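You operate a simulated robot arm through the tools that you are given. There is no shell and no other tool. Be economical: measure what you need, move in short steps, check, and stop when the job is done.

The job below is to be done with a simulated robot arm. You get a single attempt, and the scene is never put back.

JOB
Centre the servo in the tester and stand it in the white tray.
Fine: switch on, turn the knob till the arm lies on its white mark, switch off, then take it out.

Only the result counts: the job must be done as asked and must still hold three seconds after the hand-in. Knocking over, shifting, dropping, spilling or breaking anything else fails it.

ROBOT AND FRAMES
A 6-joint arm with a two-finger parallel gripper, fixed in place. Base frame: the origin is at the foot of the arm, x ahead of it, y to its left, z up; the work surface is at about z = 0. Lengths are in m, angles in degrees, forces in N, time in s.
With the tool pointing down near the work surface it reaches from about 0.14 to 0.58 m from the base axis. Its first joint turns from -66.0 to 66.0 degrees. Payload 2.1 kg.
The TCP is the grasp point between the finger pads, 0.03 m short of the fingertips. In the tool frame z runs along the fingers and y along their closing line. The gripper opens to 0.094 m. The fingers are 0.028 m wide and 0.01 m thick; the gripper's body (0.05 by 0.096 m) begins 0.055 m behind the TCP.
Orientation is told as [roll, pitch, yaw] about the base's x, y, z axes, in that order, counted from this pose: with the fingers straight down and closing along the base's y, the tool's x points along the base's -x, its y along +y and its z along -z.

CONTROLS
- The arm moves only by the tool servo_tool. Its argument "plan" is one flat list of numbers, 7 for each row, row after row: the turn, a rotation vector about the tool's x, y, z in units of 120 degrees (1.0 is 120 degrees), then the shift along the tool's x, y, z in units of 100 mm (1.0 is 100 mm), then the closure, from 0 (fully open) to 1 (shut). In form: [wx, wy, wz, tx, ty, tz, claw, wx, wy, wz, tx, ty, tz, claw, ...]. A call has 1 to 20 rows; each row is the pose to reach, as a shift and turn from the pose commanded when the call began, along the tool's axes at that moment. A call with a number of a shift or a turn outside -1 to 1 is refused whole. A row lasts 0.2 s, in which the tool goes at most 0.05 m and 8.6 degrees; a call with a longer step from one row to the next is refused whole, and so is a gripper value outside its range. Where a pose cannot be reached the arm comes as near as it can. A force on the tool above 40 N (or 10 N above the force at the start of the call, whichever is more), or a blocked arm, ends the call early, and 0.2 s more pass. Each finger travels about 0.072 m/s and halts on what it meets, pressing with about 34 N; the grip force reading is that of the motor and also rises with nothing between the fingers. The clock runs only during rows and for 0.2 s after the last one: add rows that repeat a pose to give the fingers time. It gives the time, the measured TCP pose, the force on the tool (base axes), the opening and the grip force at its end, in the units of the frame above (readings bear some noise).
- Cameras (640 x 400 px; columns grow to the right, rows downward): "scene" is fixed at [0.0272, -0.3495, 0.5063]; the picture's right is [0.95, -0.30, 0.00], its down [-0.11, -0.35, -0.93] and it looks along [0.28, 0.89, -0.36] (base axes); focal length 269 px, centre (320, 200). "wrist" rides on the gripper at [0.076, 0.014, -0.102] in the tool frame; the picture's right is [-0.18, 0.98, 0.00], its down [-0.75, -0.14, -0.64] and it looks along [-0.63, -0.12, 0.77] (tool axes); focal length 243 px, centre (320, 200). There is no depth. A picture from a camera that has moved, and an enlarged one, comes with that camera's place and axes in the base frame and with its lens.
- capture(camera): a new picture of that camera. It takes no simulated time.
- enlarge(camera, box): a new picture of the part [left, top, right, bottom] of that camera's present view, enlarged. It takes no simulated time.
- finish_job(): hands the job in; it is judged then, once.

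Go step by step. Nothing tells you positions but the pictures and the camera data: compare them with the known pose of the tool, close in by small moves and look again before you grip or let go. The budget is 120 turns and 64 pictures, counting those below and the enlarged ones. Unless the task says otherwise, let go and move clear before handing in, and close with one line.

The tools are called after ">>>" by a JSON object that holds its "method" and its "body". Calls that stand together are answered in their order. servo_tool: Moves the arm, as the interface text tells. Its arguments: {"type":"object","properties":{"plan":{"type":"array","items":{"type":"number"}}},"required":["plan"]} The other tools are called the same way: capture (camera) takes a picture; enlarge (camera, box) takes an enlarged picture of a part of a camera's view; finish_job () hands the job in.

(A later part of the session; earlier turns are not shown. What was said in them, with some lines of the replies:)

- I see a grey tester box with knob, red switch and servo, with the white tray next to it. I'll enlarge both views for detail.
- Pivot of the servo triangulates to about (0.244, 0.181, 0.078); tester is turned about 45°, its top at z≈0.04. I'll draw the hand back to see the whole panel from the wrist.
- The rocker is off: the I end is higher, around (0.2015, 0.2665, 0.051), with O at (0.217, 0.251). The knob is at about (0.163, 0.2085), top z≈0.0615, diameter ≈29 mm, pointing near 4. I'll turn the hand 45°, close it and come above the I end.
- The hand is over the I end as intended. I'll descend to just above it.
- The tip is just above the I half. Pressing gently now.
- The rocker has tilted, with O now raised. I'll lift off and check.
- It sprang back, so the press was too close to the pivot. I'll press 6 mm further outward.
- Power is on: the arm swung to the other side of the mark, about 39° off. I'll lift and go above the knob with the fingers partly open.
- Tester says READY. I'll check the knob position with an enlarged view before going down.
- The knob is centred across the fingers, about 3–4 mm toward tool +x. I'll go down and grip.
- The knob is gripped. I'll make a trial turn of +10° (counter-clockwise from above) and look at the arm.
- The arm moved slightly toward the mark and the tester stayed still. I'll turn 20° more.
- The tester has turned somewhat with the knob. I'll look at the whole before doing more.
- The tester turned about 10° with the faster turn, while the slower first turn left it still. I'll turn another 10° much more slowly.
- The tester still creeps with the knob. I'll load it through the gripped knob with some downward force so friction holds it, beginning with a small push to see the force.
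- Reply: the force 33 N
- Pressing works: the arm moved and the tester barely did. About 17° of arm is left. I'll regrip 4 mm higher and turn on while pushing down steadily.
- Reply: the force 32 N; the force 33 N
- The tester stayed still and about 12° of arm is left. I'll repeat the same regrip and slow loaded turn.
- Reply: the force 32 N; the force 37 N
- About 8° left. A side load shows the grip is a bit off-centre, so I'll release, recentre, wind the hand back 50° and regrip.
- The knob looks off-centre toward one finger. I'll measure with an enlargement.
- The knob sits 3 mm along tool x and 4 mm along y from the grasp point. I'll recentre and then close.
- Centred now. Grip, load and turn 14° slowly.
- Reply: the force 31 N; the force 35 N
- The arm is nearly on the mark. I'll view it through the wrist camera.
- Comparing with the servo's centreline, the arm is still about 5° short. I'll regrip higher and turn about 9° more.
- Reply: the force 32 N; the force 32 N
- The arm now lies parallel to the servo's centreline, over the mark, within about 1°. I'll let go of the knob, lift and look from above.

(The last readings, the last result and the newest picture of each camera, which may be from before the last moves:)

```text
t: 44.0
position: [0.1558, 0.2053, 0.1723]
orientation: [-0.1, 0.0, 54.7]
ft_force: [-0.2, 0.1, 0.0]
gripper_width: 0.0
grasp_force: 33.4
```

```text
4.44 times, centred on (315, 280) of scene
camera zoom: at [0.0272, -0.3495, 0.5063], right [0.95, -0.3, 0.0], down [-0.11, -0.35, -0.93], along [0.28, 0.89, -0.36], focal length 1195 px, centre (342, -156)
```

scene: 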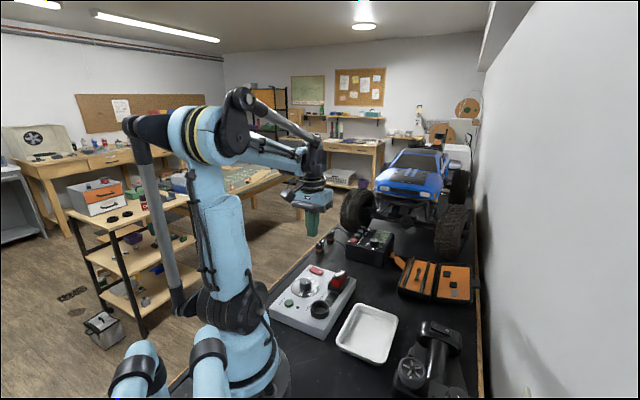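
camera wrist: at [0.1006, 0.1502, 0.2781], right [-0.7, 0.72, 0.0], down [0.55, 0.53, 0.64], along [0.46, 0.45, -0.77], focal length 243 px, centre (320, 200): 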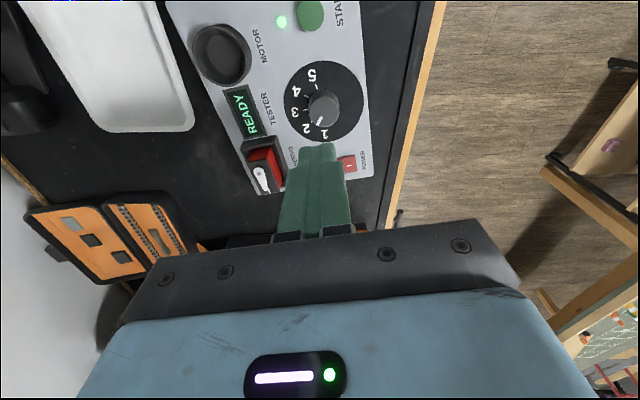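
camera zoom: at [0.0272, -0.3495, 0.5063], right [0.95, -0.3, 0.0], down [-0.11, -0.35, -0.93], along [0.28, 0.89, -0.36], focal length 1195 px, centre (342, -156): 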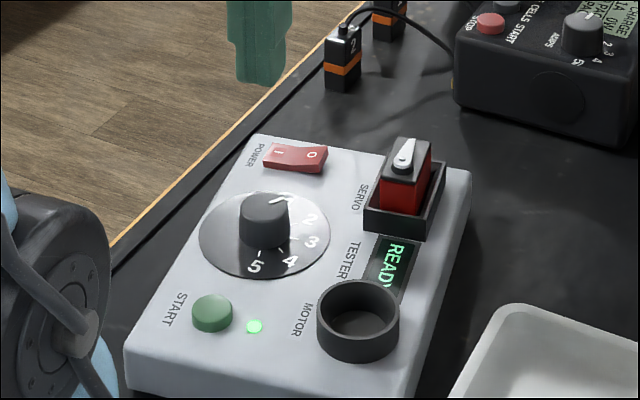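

>>> {"method": "enlarge", "body": {"camera": "wrist", "box": [225, 120, 305, 200]}}

```text
5.00 times, centred on (265, 160) of wrist
camera zoom: at [0.1006, 0.1502, 0.2781], right [-0.7, 0.72, 0.0], down [0.55, 0.53, 0.64], along [0.46, 0.45, -0.77], focal length 1213 px, centre (595, 400)
```

zoom: 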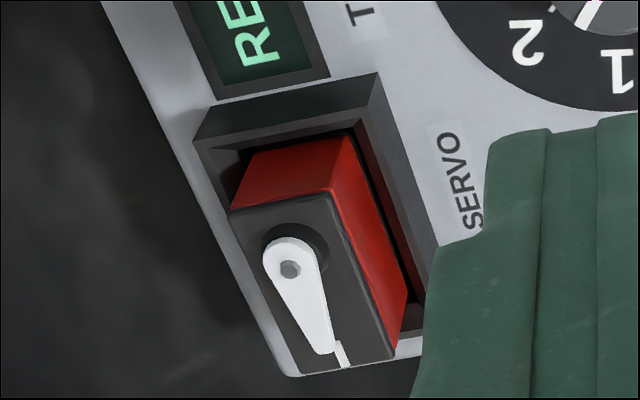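

Alignment looks close, but parallax leaves a few degrees' doubt. I'll put the wrist camera directly in line with the servo's axis for a clean check.

>>> {"method": "servo_tool", "body": {"plan": [0, 0, -0.035, -0.19, -0.23, 0, 1, 0, 0, -0.07, -0.38, -0.46, 0, 1, 0, 0, -0.1025, -0.57, -0.693, 0.1, 1, 0, 0, -0.1025, -0.57, -0.693, 0.2, 1, 0, 0, -0.1025, -0.57, -0.693, 0.2, 1]}}

>>> {"method": "capture", "body": {"camera": "wrist"}}

```text
t: 45.2
position: [0.2443, 0.2088, 0.153]
orientation: [-0.1, 0.0, 67.1]
ft_force: [-0.6, 0.5, -0.2]
gripper_width: 0.0001
grasp_force: 32.6
```

```text
22 pictures are left
camera wrist: at [0.2031, 0.1456, 0.2576], right [-0.83, 0.55, 0.0], down [0.42, 0.64, 0.64], along [0.35, 0.54, -0.77], focal length 243 px, centre (320, 200)
```

wrist: 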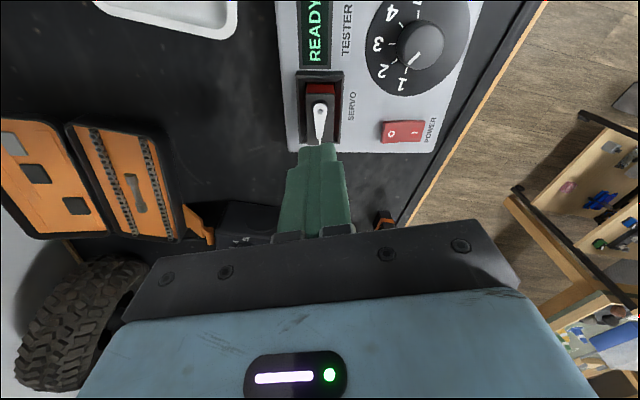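

>>> {"method": "enlarge", "body": {"camera": "wrist", "box": [285, 60, 355, 160]}}

```text
4.00 times, centred on (320, 110) of wrist
camera zoom: at [0.2031, 0.1456, 0.2576], right [-0.83, 0.55, 0.0], down [0.42, 0.64, 0.64], along [0.35, 0.54, -0.77], focal length 970 px, centre (320, 560)
```

zoom: 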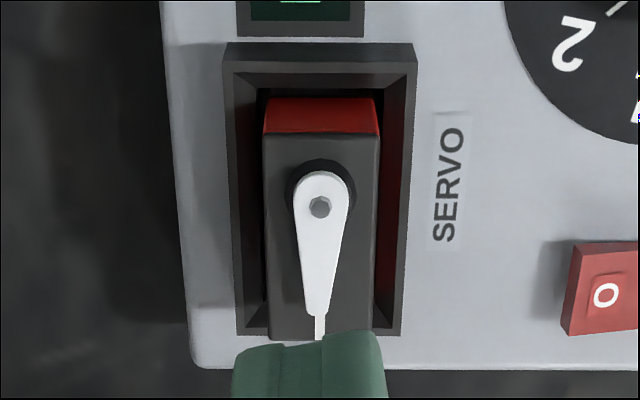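

The arm lies exactly on the mark. Next I'll switch off: O is at about (0.2005, 0.2605), so I'll move above the outer O end at yaw 55°.

>>> {"method": "servo_tool", "body": {"plan": [0, 0, 0.04, -0.09, 0.18, 0, 1, 0, 0, 0.08, -0.18, 0.36, 0, 1, 0, 0, 0.1, -0.276, 0.533, 0, 1, 0, 0, 0.1, -0.276, 0.533, 0.35, 1, 0, 0, 0.1, -0.276, 0.533, 0.65, 1, 0, 0, 0.1, -0.276, 0.533, 0.65, 1]}}

>>> {"method": "enlarge", "body": {"camera": "scene", "box": [285, 235, 365, 285]}}

```text
t: 46.6
position: [0.2096, 0.2569, 0.0895]
orientation: [0.1, 0.0, 55.1]
ft_force: [0.4, 0.2, -0.6]
gripper_width: 0.0001
grasp_force: 33.3
```

```text
8.00 times, centred on (325, 260) of scene
camera zoom: at [0.0272, -0.3495, 0.5063], right [0.95, -0.3, 0.0], down [-0.11, -0.35, -0.93], along [0.28, 0.89, -0.36], focal length 2150 px, centre (280, -280)
```

zoom: 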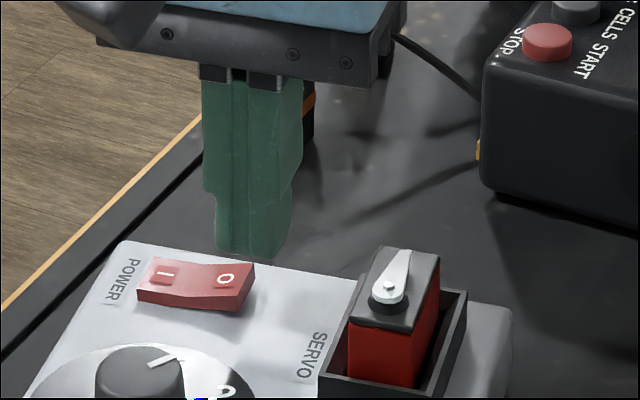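

The tip is over the outer O end. Pressing down in small steps, 2 mm further inward.

>>> {"method": "servo_tool", "body": {"plan": [0, 0, 0, 0, 0.02, 0.05, 1, 0, 0, 0, 0, 0.02, 0.1, 1, 0, 0, 0, 0, 0.02, 0.13, 1, 0, 0, 0, 0, 0.02, 0.15, 1, 0, 0, 0, 0, 0.02, 0.17, 1, 0, 0, 0, 0, 0.02, 0.18, 1, 0, 0, 0, 0, 0.02, 0.18, 1]}}

>>> {"method": "enlarge", "body": {"camera": "scene", "box": [285, 250, 365, 310]}}

```text
t: 48.2
position: [0.2053, 0.2593, 0.0711]
orientation: [-0.1, 0.1, 55.2]
ft_force: [0.4, 0.9, -0.3]
gripper_width: 0.0001
grasp_force: 32.6
```

```text
6.67 times, centred on (325, 280) of scene
camera zoom: at [0.0272, -0.3495, 0.5063], right [0.95, -0.3, 0.0], down [-0.11, -0.35, -0.93], along [0.28, 0.89, -0.36], focal length 1792 px, centre (287, -333)
```

zoom: 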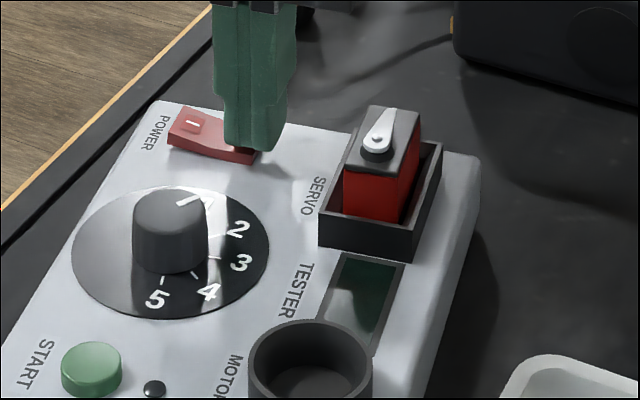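

Power is off and the display is dark. I'll lift and move above the servo centre, about (0.241, 0.206), with the fingers opened to 50 mm.

>>> {"method": "servo_tool", "body": {"plan": [0, 0, 0, 0, 0, -0.3, 1, 0, 0, 0, 0, 0, -0.6, 1, 0, 0, -0.0167, 0.1, -0.25, -0.75, 0.8, 0, 0, -0.0167, 0.232, -0.584, -0.75, 0.5, 0, 0, -0.0167, 0.232, -0.584, -0.75, 0.47, 0, 0, -0.0167, 0.232, -0.584, -0.75, 0.47]}}

>>> {"method": "capture", "body": {"camera": "wrist"}}

>>> {"method": "enlarge", "body": {"camera": "scene", "box": [285, 225, 375, 305]}}

```text
t: 49.6
position: [0.2419, 0.2063, 0.1437]
orientation: [-0.1, 0.1, 57.1]
ft_force: [0.6, -0.3, -0.6]
gripper_width: 0.0496
grasp_force: 0.1
```

```text
18 pictures are left
camera wrist: at [0.1883, 0.1494, 0.2485], right [-0.73, 0.69, 0.0], down [0.53, 0.56, 0.64], along [0.44, 0.47, -0.77], focal length 243 px, centre (320, 200)
```

wrist: 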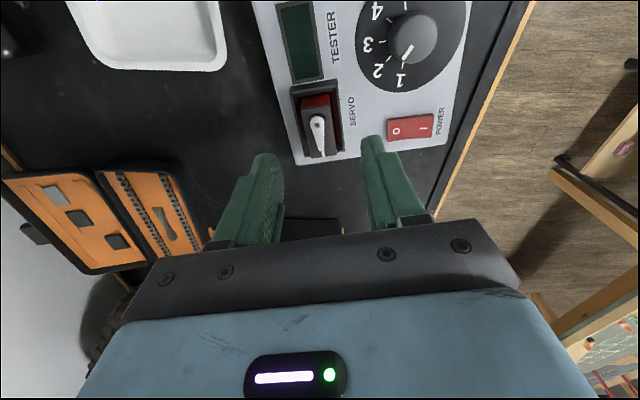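

```text
5.00 times, centred on (330, 265) of scene
camera zoom: at [0.0272, -0.3495, 0.5063], right [0.95, -0.3, 0.0], down [-0.11, -0.35, -0.93], along [0.28, 0.89, -0.36], focal length 1344 px, centre (270, -125)
```

zoom: 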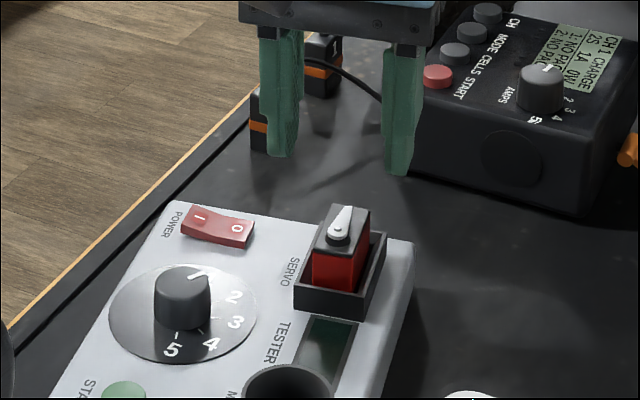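

The servo sits within 2 mm of the grasp axis. Going down so the tips stay just above the socket rim.

>>> {"method": "servo_tool", "body": {"plan": [0, 0, 0, 0.01, 0, 0.25, 0.47, 0, 0, 0, 0.01, 0, 0.45, 0.47, 0, 0, 0, 0.01, 0, 0.55, 0.47, 0, 0, 0, 0.01, 0, 0.565, 0.47, 0, 0, 0, 0.01, 0, 0.565, 0.47]}}

>>> {"method": "enlarge", "body": {"camera": "scene", "box": [310, 240, 370, 290]}}

>>> {"method": "enlarge", "body": {"camera": "wrist", "box": [230, 100, 410, 230]}}

```text
t: 50.8
position: [0.2391, 0.2052, 0.0903]
orientation: [-0.1, -0.1, 57.1]
ft_force: [-0.3, 0.3, -1.0]
gripper_width: 0.0499
grasp_force: 0.1
```

```text
8.00 times, centred on (340, 265) of scene
camera zoom: at [0.0272, -0.3495, 0.5063], right [0.95, -0.3, 0.0], down [-0.11, -0.35, -0.93], along [0.28, 0.89, -0.36], focal length 2150 px, centre (160, -320)
```

zoom: 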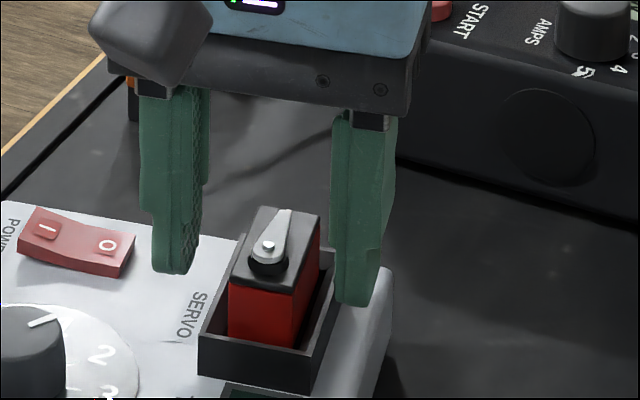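

```text
3.08 times, centred on (320, 165) of wrist
camera zoom: at [0.1868, 0.1487, 0.1936], right [-0.73, 0.69, 0.0], down [0.53, 0.56, 0.64], along [0.44, 0.47, -0.77], focal length 746 px, centre (320, 308)
```

zoom: 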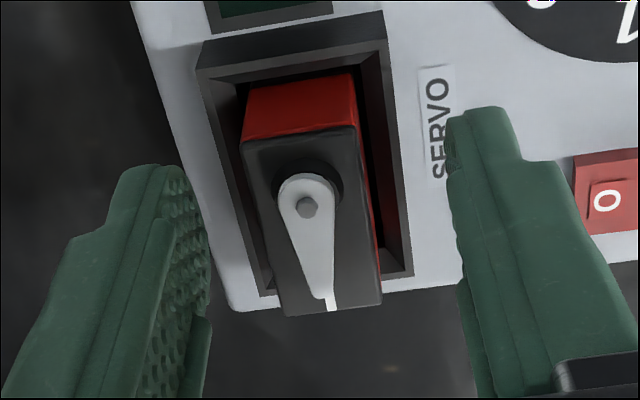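

Servo is between the fingers. Small correction, 3 mm lower, then close.

>>> {"method": "servo_tool", "body": {"plan": [0, 0, 0, 0.02, -0.015, 0.03, 0.47, 0, 0, 0, 0.02, -0.015, 0.03, 0.6, 0, 0, 0, 0.02, -0.015, 0.03, 0.75, 0, 0, 0, 0.02, -0.015, 0.03, 0.85, 0, 0, 0, 0.02, -0.015, 0.03, 0.9, 0, 0, 0, 0.02, -0.015, 0.03, 0.9]}}

>>> {"method": "enlarge", "body": {"camera": "scene", "box": [310, 240, 370, 290]}}

```text
t: 52.2
position: [0.2403, 0.2033, 0.0855]
orientation: [-0.1, 0.0, 57.1]
ft_force: [0.0, 0.2, -0.4]
gripper_width: 0.0208
grasp_force: 34.5
```

```text
8.00 times, centred on (340, 265) of scene
camera zoom: at [0.0272, -0.3495, 0.5063], right [0.95, -0.3, 0.0], down [-0.11, -0.35, -0.93], along [0.28, 0.89, -0.36], focal length 2150 px, centre (160, -320)
```

zoom: 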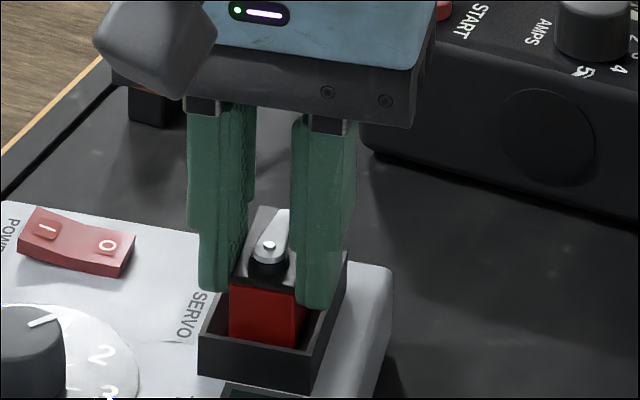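

Gripped at 20.8 mm. Lifting straight up slowly.

>>> {"method": "servo_tool", "body": {"plan": [0, 0, 0, 0, 0, -0.05, 0.9, 0, 0, 0, 0, 0, -0.12, 0.9, 0, 0, 0, 0, 0, -0.22, 0.9, 0, 0, 0, 0, 0, -0.35, 0.9, 0, 0, 0, 0, 0, -0.5, 0.9, 0, 0, 0, 0, 0, -0.65, 0.9, 0, 0, 0, 0, 0, -0.8, 0.9, 0, 0, 0, 0, 0, -0.8, 0.9]}}

>>> {"method": "enlarge", "body": {"camera": "scene", "box": [250, 205, 410, 365]}}

```text
t: 54.0
position: [0.241, 0.2024, 0.1673]
orientation: [0.0, 0.0, 57.1]
ft_force: [0.0, -0.4, 0.2]
gripper_width: 0.0094
grasp_force: 0.0
```

```text
2.50 times, centred on (330, 285) of scene
camera zoom: at [0.0272, -0.3495, 0.5063], right [0.95, -0.3, 0.0], down [-0.11, -0.35, -0.93], along [0.28, 0.89, -0.36], focal length 672 px, centre (295, -12)
```

zoom: 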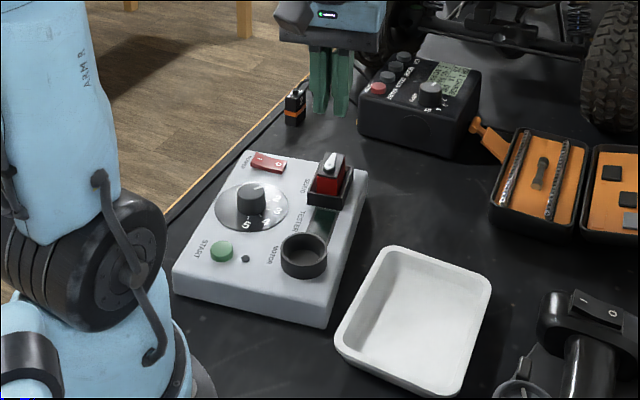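

The fingers slipped off and the servo stayed in its socket. I'll look at it closely.

>>> {"method": "enlarge", "body": {"camera": "scene", "box": [310, 240, 370, 290]}}

>>> {"method": "enlarge", "body": {"camera": "wrist", "box": [260, 60, 380, 160]}}

```text
8.00 times, centred on (340, 265) of scene
camera zoom: at [0.0272, -0.3495, 0.5063], right [0.95, -0.3, 0.0], down [-0.11, -0.35, -0.93], along [0.28, 0.89, -0.36], focal length 2150 px, centre (160, -320)
```

zoom: 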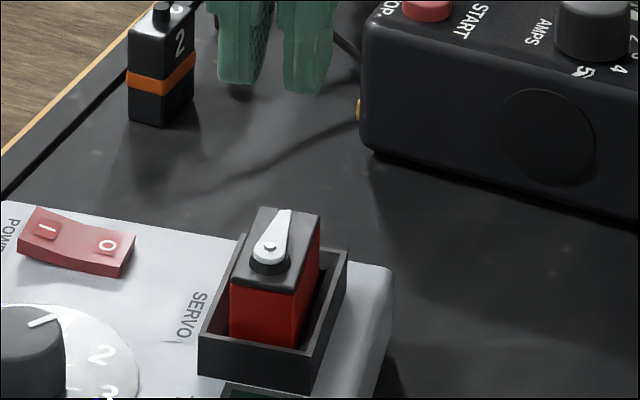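

```text
4.00 times, centred on (320, 110) of wrist
camera zoom: at [0.1874, 0.1461, 0.2718], right [-0.73, 0.69, 0.0], down [0.53, 0.56, 0.64], along [0.44, 0.47, -0.77], focal length 970 px, centre (320, 560)
```

zoom: 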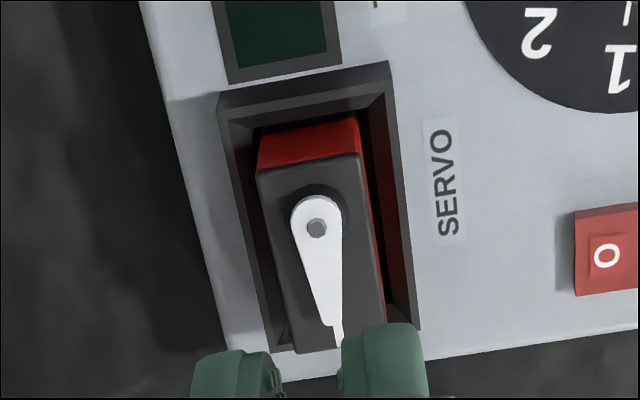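

Nothing else moved and the arm is still on its mark. I'll regrip 2 mm lower with full closure and lift in tiny steps while reading the force.

>>> {"method": "servo_tool", "body": {"plan": [0, 0, 0, 0, 0, 0, 0.6, 0, 0, 0, 0, 0, 0.1, 0.47, 0, 0, 0, 0, 0, 0.4, 0.47, 0, 0, 0, 0, 0, 0.7, 0.47, 0, 0, 0, 0, 0, 0.8, 0.47, 0, 0, 0, 0, 0, 0.82, 0.47, 0, 0, 0, 0, 0, 0.82, 0.47]}}

>>> {"method": "servo_tool", "body": {"plan": [0, 0, 0, 0, 0, 0, 0.65, 0, 0, 0, 0, 0, 0, 0.85, 0, 0, 0, 0, 0, 0, 1, 0, 0, 0, 0, 0, 0, 1, 0, 0, 0, 0, 0, 0, 1]}}

>>> {"method": "servo_tool", "body": {"plan": [0, 0, 0, 0, 0, -0.01, 1, 0, 0, 0, 0, 0, -0.01, 1]}}

```text
t: 55.6
position: [0.2409, 0.2038, 0.0842]
orientation: [0.1, 0.0, 57.1]
ft_force: [-0.5, -0.4, -0.8]
gripper_width: 0.0497
grasp_force: 0.1
```

```text
t: 56.8
position: [0.2403, 0.2028, 0.0841]
orientation: [0.0, -0.1, 57.1]
ft_force: [-0.9, -0.1, 0.6]
gripper_width: 0.0207
grasp_force: 34.2
```

```text
t: 57.4
position: [0.2407, 0.2039, 0.0849]
orientation: [0.0, 0.0, 57.2]
ft_force: [-0.3, -0.1, 0.2]
gripper_width: 0.0207
grasp_force: 33.9
```

>>> {"method": "servo_tool", "body": {"plan": [0, 0, 0, 0, 0, -0.01, 1, 0, 0, 0, 0, 0, -0.02, 1, 0, 0, 0, 0, 0, -0.03, 1]}}

>>> {"method": "enlarge", "body": {"camera": "scene", "box": [310, 240, 370, 290]}}

```text
t: 58.2
position: [0.239, 0.2039, 0.0889]
orientation: [0.0, 0.0, 57.0]
ft_force: [-0.7, -1.0, -0.1]
gripper_width: 0.0209
grasp_force: 34.2
```

```text
8.00 times, centred on (340, 265) of scene
camera zoom: at [0.0272, -0.3495, 0.5063], right [0.95, -0.3, 0.0], down [-0.11, -0.35, -0.93], along [0.28, 0.89, -0.36], focal length 2150 px, centre (160, -320)
```

zoom: 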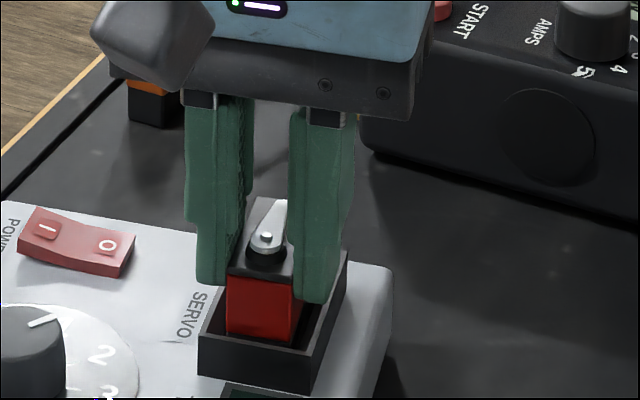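

This time it is rising: about 4 mm up with no load. I'll continue slowly.

>>> {"method": "servo_tool", "body": {"plan": [0, 0, 0, 0, 0, -0.01, 1, 0, 0, 0, 0, 0, -0.02, 1, 0, 0, 0, 0, 0, -0.03, 1, 0, 0, 0, 0, 0, -0.04, 1, 0, 0, 0, 0, 0, -0.05, 1, 0, 0, 0, 0, 0, -0.06, 1, 0, 0, 0, 0, 0, -0.07, 1, 0, 0, 0, 0, 0, -0.08, 1, 0, 0, 0, 0, 0, -0.09, 1, 0, 0, 0, 0, 0, -0.1, 1, 0, 0, 0, 0, 0, -0.11, 1, 0, 0, 0, 0, 0, -0.12, 1, 0, 0, 0, 0, 0, -0.13, 1, 0, 0, 0, 0, 0, -0.14, 1]}}

>>> {"method": "enlarge", "body": {"camera": "scene", "box": [310, 240, 370, 290]}}

```text
t: 61.2
position: [0.2398, 0.2036, 0.1027]
orientation: [0.0, -0.1, 57.1]
ft_force: [0.1, -0.8, -1.1]
gripper_width: 0.0207
grasp_force: 33.7
```

```text
8.00 times, centred on (340, 265) of scene
camera zoom: at [0.0272, -0.3495, 0.5063], right [0.95, -0.3, 0.0], down [-0.11, -0.35, -0.93], along [0.28, 0.89, -0.36], focal length 2150 px, centre (160, -320)
```

zoom: 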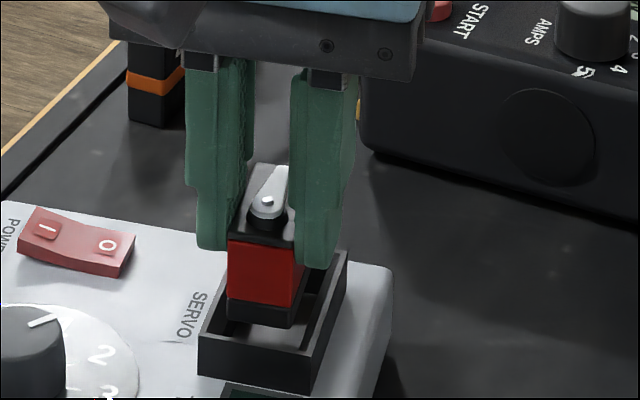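

>>> {"method": "servo_tool", "body": {"plan": [0, 0, 0, 0, 0, -0.02, 1, 0, 0, 0, 0, 0, -0.05, 1, 0, 0, 0, 0, 0, -0.09, 1, 0, 0, 0, 0, 0, -0.14, 1, 0, 0, 0, 0, 0, -0.19, 1, 0, 0, 0, 0, 0, -0.24, 1, 0, 0, 0, 0, 0, -0.29, 1, 0, 0, 0, 0, 0, -0.34, 1, 0, 0, 0, 0, 0, -0.39, 1, 0, 0, 0, 0, 0, -0.44, 1, 0, 0, 0, 0, 0, -0.49, 1, 0, 0, 0, 0, 0, -0.5, 1]}}

>>> {"method": "enlarge", "body": {"camera": "scene", "box": [250, 205, 410, 365]}}

```text
t: 63.8
position: [0.2393, 0.2025, 0.1526]
orientation: [0.0, 0.0, 57.1]
ft_force: [0.8, 0.3, 0.2]
gripper_width: 0.0209
grasp_force: 34.0
```

```text
2.50 times, centred on (330, 285) of scene
camera zoom: at [0.0272, -0.3495, 0.5063], right [0.95, -0.3, 0.0], down [-0.11, -0.35, -0.93], along [0.28, 0.89, -0.36], focal length 672 px, centre (295, -12)
```

zoom: 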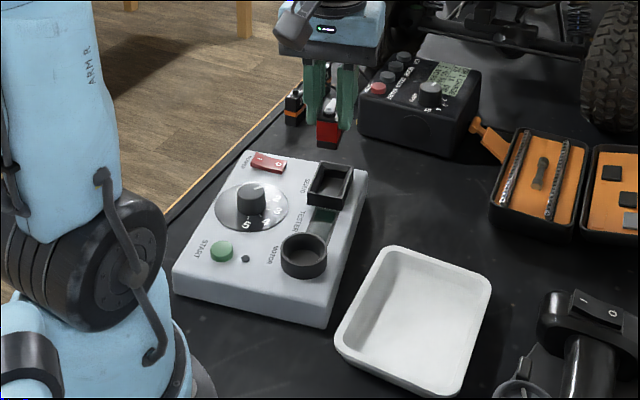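

The servo is free and hanging upright. I'll carry it over the tray centre, about (0.259, 0.040).

>>> {"method": "servo_tool", "body": {"plan": [0, 0, 0, 0.08, -0.065, 0, 1, 0, 0, 0, 0.2, -0.165, 0, 1, 0, 0, 0, 0.34, -0.28, 0, 1, 0, 0, 0, 0.48, -0.4, 0, 1, 0, 0, 0, 0.58, -0.48, 0, 1, 0, 0, 0, 0.632, -0.524, 0, 1]}}

>>> {"method": "servo_tool", "body": {"plan": [0, 0, 0, 0.08, -0.065, 0, 1, 0, 0, 0, 0.2, -0.165, 0, 1, 0, 0, 0, 0.34, -0.28, 0, 1, 0, 0, 0, 0.48, -0.4, 0, 1, 0, 0, 0, 0.58, -0.48, 0, 1, 0, 0, 0, 0.632, -0.524, 0, 1, 0, 0, 0, 0.632, -0.524, 0.2, 1, 0, 0, 0, 0.632, -0.524, 0.4, 1, 0, 0, 0, 0.632, -0.524, 0.5, 1]}}

>>> {"method": "enlarge", "body": {"camera": "scene", "box": [250, 225, 410, 385]}}

```text
t: 65.2
position: [0.2492, 0.1204, 0.1537]
orientation: [-0.1, 0.0, 57.1]
ft_force: [0.0, -0.5, -0.3]
gripper_width: 0.0209
grasp_force: 34.0
```

```text
t: 67.2
position: [0.2595, 0.0383, 0.1005]
orientation: [0.0, 0.0, 57.1]
ft_force: [-0.5, 0.7, -0.6]
gripper_width: 0.0207
grasp_force: 33.9
```

```text
2.50 times, centred on (330, 305) of scene
camera zoom: at [0.0272, -0.3495, 0.5063], right [0.95, -0.3, 0.0], down [-0.11, -0.35, -0.93], along [0.28, 0.89, -0.36], focal length 672 px, centre (295, -62)
```

zoom: 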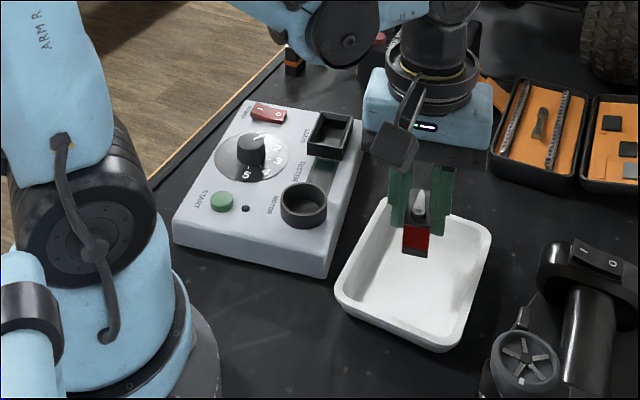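

Well placed over the tray centre. Lowering.

>>> {"method": "servo_tool", "body": {"plan": [0, 0, 0, 0, 0, 0.15, 1, 0, 0, 0, 0, 0, 0.3, 1, 0, 0, 0, 0, 0, 0.4, 1, 0, 0, 0, 0, 0, 0.45, 1, 0, 0, 0, 0, 0, 0.48, 1]}}

>>> {"method": "enlarge", "body": {"camera": "scene", "box": [325, 285, 405, 365]}}

```text
t: 68.4
position: [0.2581, 0.0402, 0.0533]
orientation: [0.0, -0.1, 57.1]
ft_force: [-0.4, -0.8, 12.4]
gripper_width: 0.021
grasp_force: 33.7
```

```text
5.00 times, centred on (365, 325) of scene
camera zoom: at [0.0272, -0.3495, 0.5063], right [0.95, -0.3, 0.0], down [-0.11, -0.35, -0.93], along [0.28, 0.89, -0.36], focal length 1344 px, centre (95, -425)
```

zoom: 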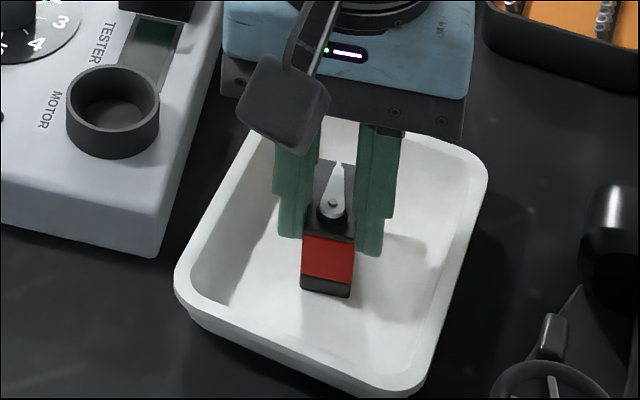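

It touches the tray floor with light force. I'll open gently and lift straight up.

>>> {"method": "servo_tool", "body": {"plan": [0, 0, 0, 0, 0, -0.005, 1, 0, 0, 0, 0, 0, -0.005, 0.75, 0, 0, 0, 0, 0, -0.005, 0.65, 0, 0, 0, 0, 0, -0.005, 0.6, 0, 0, 0, 0, 0, -0.005, 0.6, 0, 0, 0, 0, 0, -0.1, 0.6, 0, 0, 0, 0, 0, -0.3, 0.6, 0, 0, 0, 0, 0, -0.6, 0.6, 0, 0, 0, 0, 0, -0.9, 0.6, 0, 0, 0, 0, 0, -0.9, 0.6]}}

>>> {"method": "enlarge", "body": {"camera": "scene", "box": [250, 245, 410, 385]}}

```text
t: 70.6
position: [0.2587, 0.0393, 0.144]
orientation: [0.1, 0.0, 57.1]
ft_force: [0.4, 0.1, 0.0]
gripper_width: 0.0379
grasp_force: 0.1
```

```text
2.86 times, centred on (330, 315) of scene
camera zoom: at [0.0272, -0.3495, 0.5063], right [0.95, -0.3, 0.0], down [-0.11, -0.35, -0.93], along [0.28, 0.89, -0.36], focal length 768 px, centre (291, -129)
```

zoom: 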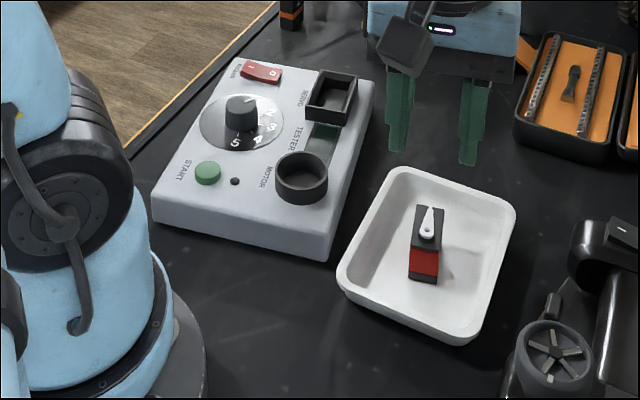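

The servo stands upright and centred in the tray. The tester was turned about 12° (some 1 cm) during knob turning, so I'll set it back by gently gripping its rigid empty socket. Moving over there first.

>>> {"method": "servo_tool", "body": {"plan": [0, 0, 0, -0.16, 0.13, 0, 0.5, 0, 0, 0, -0.32, 0.26, 0, 0.36, 0, 0, 0, -0.48, 0.39, 0, 0.36, 0, 0, 0, -0.641, 0.524, 0, 0.36]}}

>>> {"method": "servo_tool", "body": {"plan": [0, 0, 0, -0.16, 0.13, 0, 0.36, 0, 0, 0, -0.32, 0.26, 0, 0.36, 0, 0, 0, -0.48, 0.39, 0, 0.36, 0, 0, 0, -0.641, 0.524, 0, 0.36, 0, 0, 0, -0.641, 0.524, 0.3, 0.36, 0, 0, 0, -0.641, 0.524, 0.5, 0.36, 0, 0, 0, -0.641, 0.524, 0.5, 0.36]}}

>>> {"method": "capture", "body": {"camera": "wrist"}}

```text
t: 71.6
position: [0.2492, 0.1235, 0.1445]
orientation: [0.0, 0.0, 57.1]
ft_force: [0.3, -0.1, -0.1]
gripper_width: 0.0599
grasp_force: 0.0
```

```text
t: 73.2
position: [0.2415, 0.2032, 0.095]
orientation: [0.0, 0.0, 57.1]
ft_force: [0.3, 0.6, 0.3]
gripper_width: 0.0601
grasp_force: 0.1
```

```text
4 pictures are left
camera wrist: at [0.1885, 0.1473, 0.1997], right [-0.73, 0.69, 0.0], down [0.53, 0.56, 0.64], along [0.44, 0.47, -0.77], focal length 243 px, centre (320, 200)
```

wrist: 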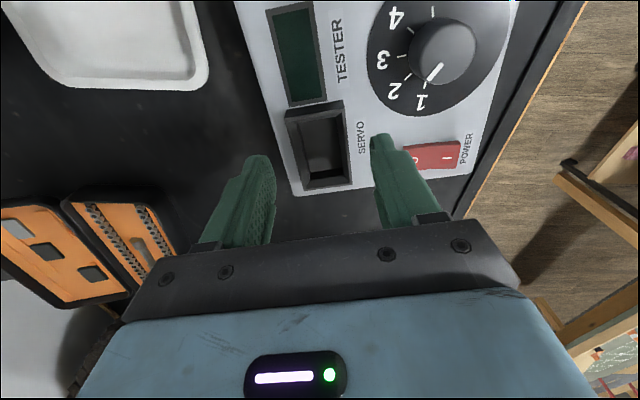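

The socket is centred between the fingers. Descend, close softly and read the force.

>>> {"method": "servo_tool", "body": {"plan": [0, 0, 0, 0.02, 0, 0.1, 0.36, 0, 0, 0, 0.02, 0, 0.17, 0.36, 0, 0, 0, 0.02, 0, 0.195, 0.36, 0, 0, 0, 0.02, 0, 0.195, 0.5, 0, 0, 0, 0.02, 0, 0.195, 0.6, 0, 0, 0, 0.02, 0, 0.195, 0.65, 0, 0, 0, 0.02, 0, 0.195, 0.7, 0, 0, 0, 0.02, 0, 0.195, 0.7]}}

```text
t: 75.0
position: [0.2408, 0.2026, 0.076]
orientation: [0.1, -0.1, 57.1]
ft_force: [0.4, 1.3, -0.2]
gripper_width: 0.0378
grasp_force: 34.1
```

The socket is held at 37.8 mm. Now I'll slowly turn −12° and shift back by about (+7, −17) mm.

>>> {"method": "servo_tool", "body": {"plan": [0, 0, 0.008, 0.009, -0.013, 0, 0.8, 0, 0, 0.017, 0.0175, -0.025, 0, 0.8, 0, 0, 0.025, 0.026, -0.038, 0, 0.8, 0, 0, 0.033, 0.035, -0.051, 0, 0.8, 0, 0, 0.042, 0.044, -0.063, 0, 0.8, 0, 0, 0.05, 0.0525, -0.076, 0, 0.8, 0, 0, 0.058, 0.061, -0.089, 0, 0.8, 0, 0, 0.067, 0.07, -0.101, 0, 0.8, 0, 0, 0.075, 0.079, -0.114, 0, 0.8, 0, 0, 0.083, 0.0875, -0.127, 0, 0.8, 0, 0, 0.092, 0.096, -0.139, 0, 0.8, 0, 0, 0.1, 0.105, -0.152, 0, 0.8, 0, 0, 0.1, 0.105, -0.152, 0, 0.8]}}

>>> {"method": "enlarge", "body": {"camera": "scene", "box": [260, 250, 420, 370]}}

```text
t: 77.8
position: [0.2462, 0.1854, 0.0731]
orientation: [0.0, 0.0, 45.0]
ft_force: [1.3, -1.3, -0.5]
gripper_width: 0.0378
grasp_force: 33.8
```

```text
3.33 times, centred on (340, 310) of scene
camera zoom: at [0.0272, -0.3495, 0.5063], right [0.95, -0.3, 0.0], down [-0.11, -0.35, -0.93], along [0.28, 0.89, -0.36], focal length 896 px, centre (253, -167)
```

zoom: 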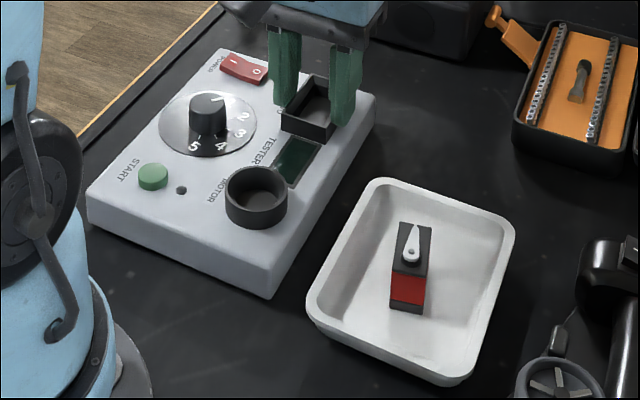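

The tester matches its starting place to within 2–3 mm. I'll release and lift clear.

>>> {"method": "servo_tool", "body": {"plan": [0, 0, 0, 0, 0, 0, 0.5, 0, 0, 0, 0, 0, 0, 0.36, 0, 0, 0, 0, 0, 0, 0.36, 0, 0, 0, 0, 0, -0.1, 0.36, 0, 0, 0, 0, 0, -0.4, 0.36, 0, 0, 0, 0, 0, -0.7, 0.36, 0, 0, 0, 0, 0, -1, 0.36, 0, 0, 0, 0, 0, -1, 0.36]}}

>>> {"method": "enlarge", "body": {"camera": "scene", "box": [260, 250, 420, 370]}}

```text
t: 79.6
position: [0.2483, 0.1863, 0.1761]
orientation: [0.1, 0.0, 45.1]
ft_force: [0.1, 0.0, 0.5]
gripper_width: 0.0603
grasp_force: 0.0
```

```text
3.33 times, centred on (340, 310) of scene
camera zoom: at [0.0272, -0.3495, 0.5063], right [0.95, -0.3, 0.0], down [-0.11, -0.35, -0.93], along [0.28, 0.89, -0.36], focal length 896 px, centre (253, -167)
```

zoom: 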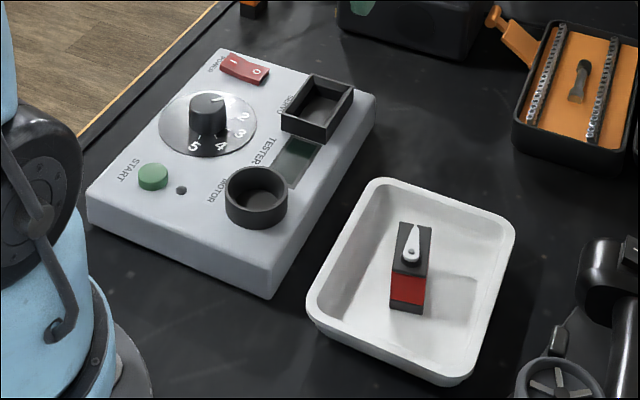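

The servo stands upright in the tray with its arm on the mark, the tester is off and back in place, and the hand is clear. Handing in.

>>> {"method": "finish_job", "body": {}}

```text
The job is handed in.
```

The servo is centred, with its arm on the white mark to within about 1°, and stands upright in the white tray. The tester is off; it turned about 12° while I worked the knob, and I set it back to within 2–3 mm of where it started.
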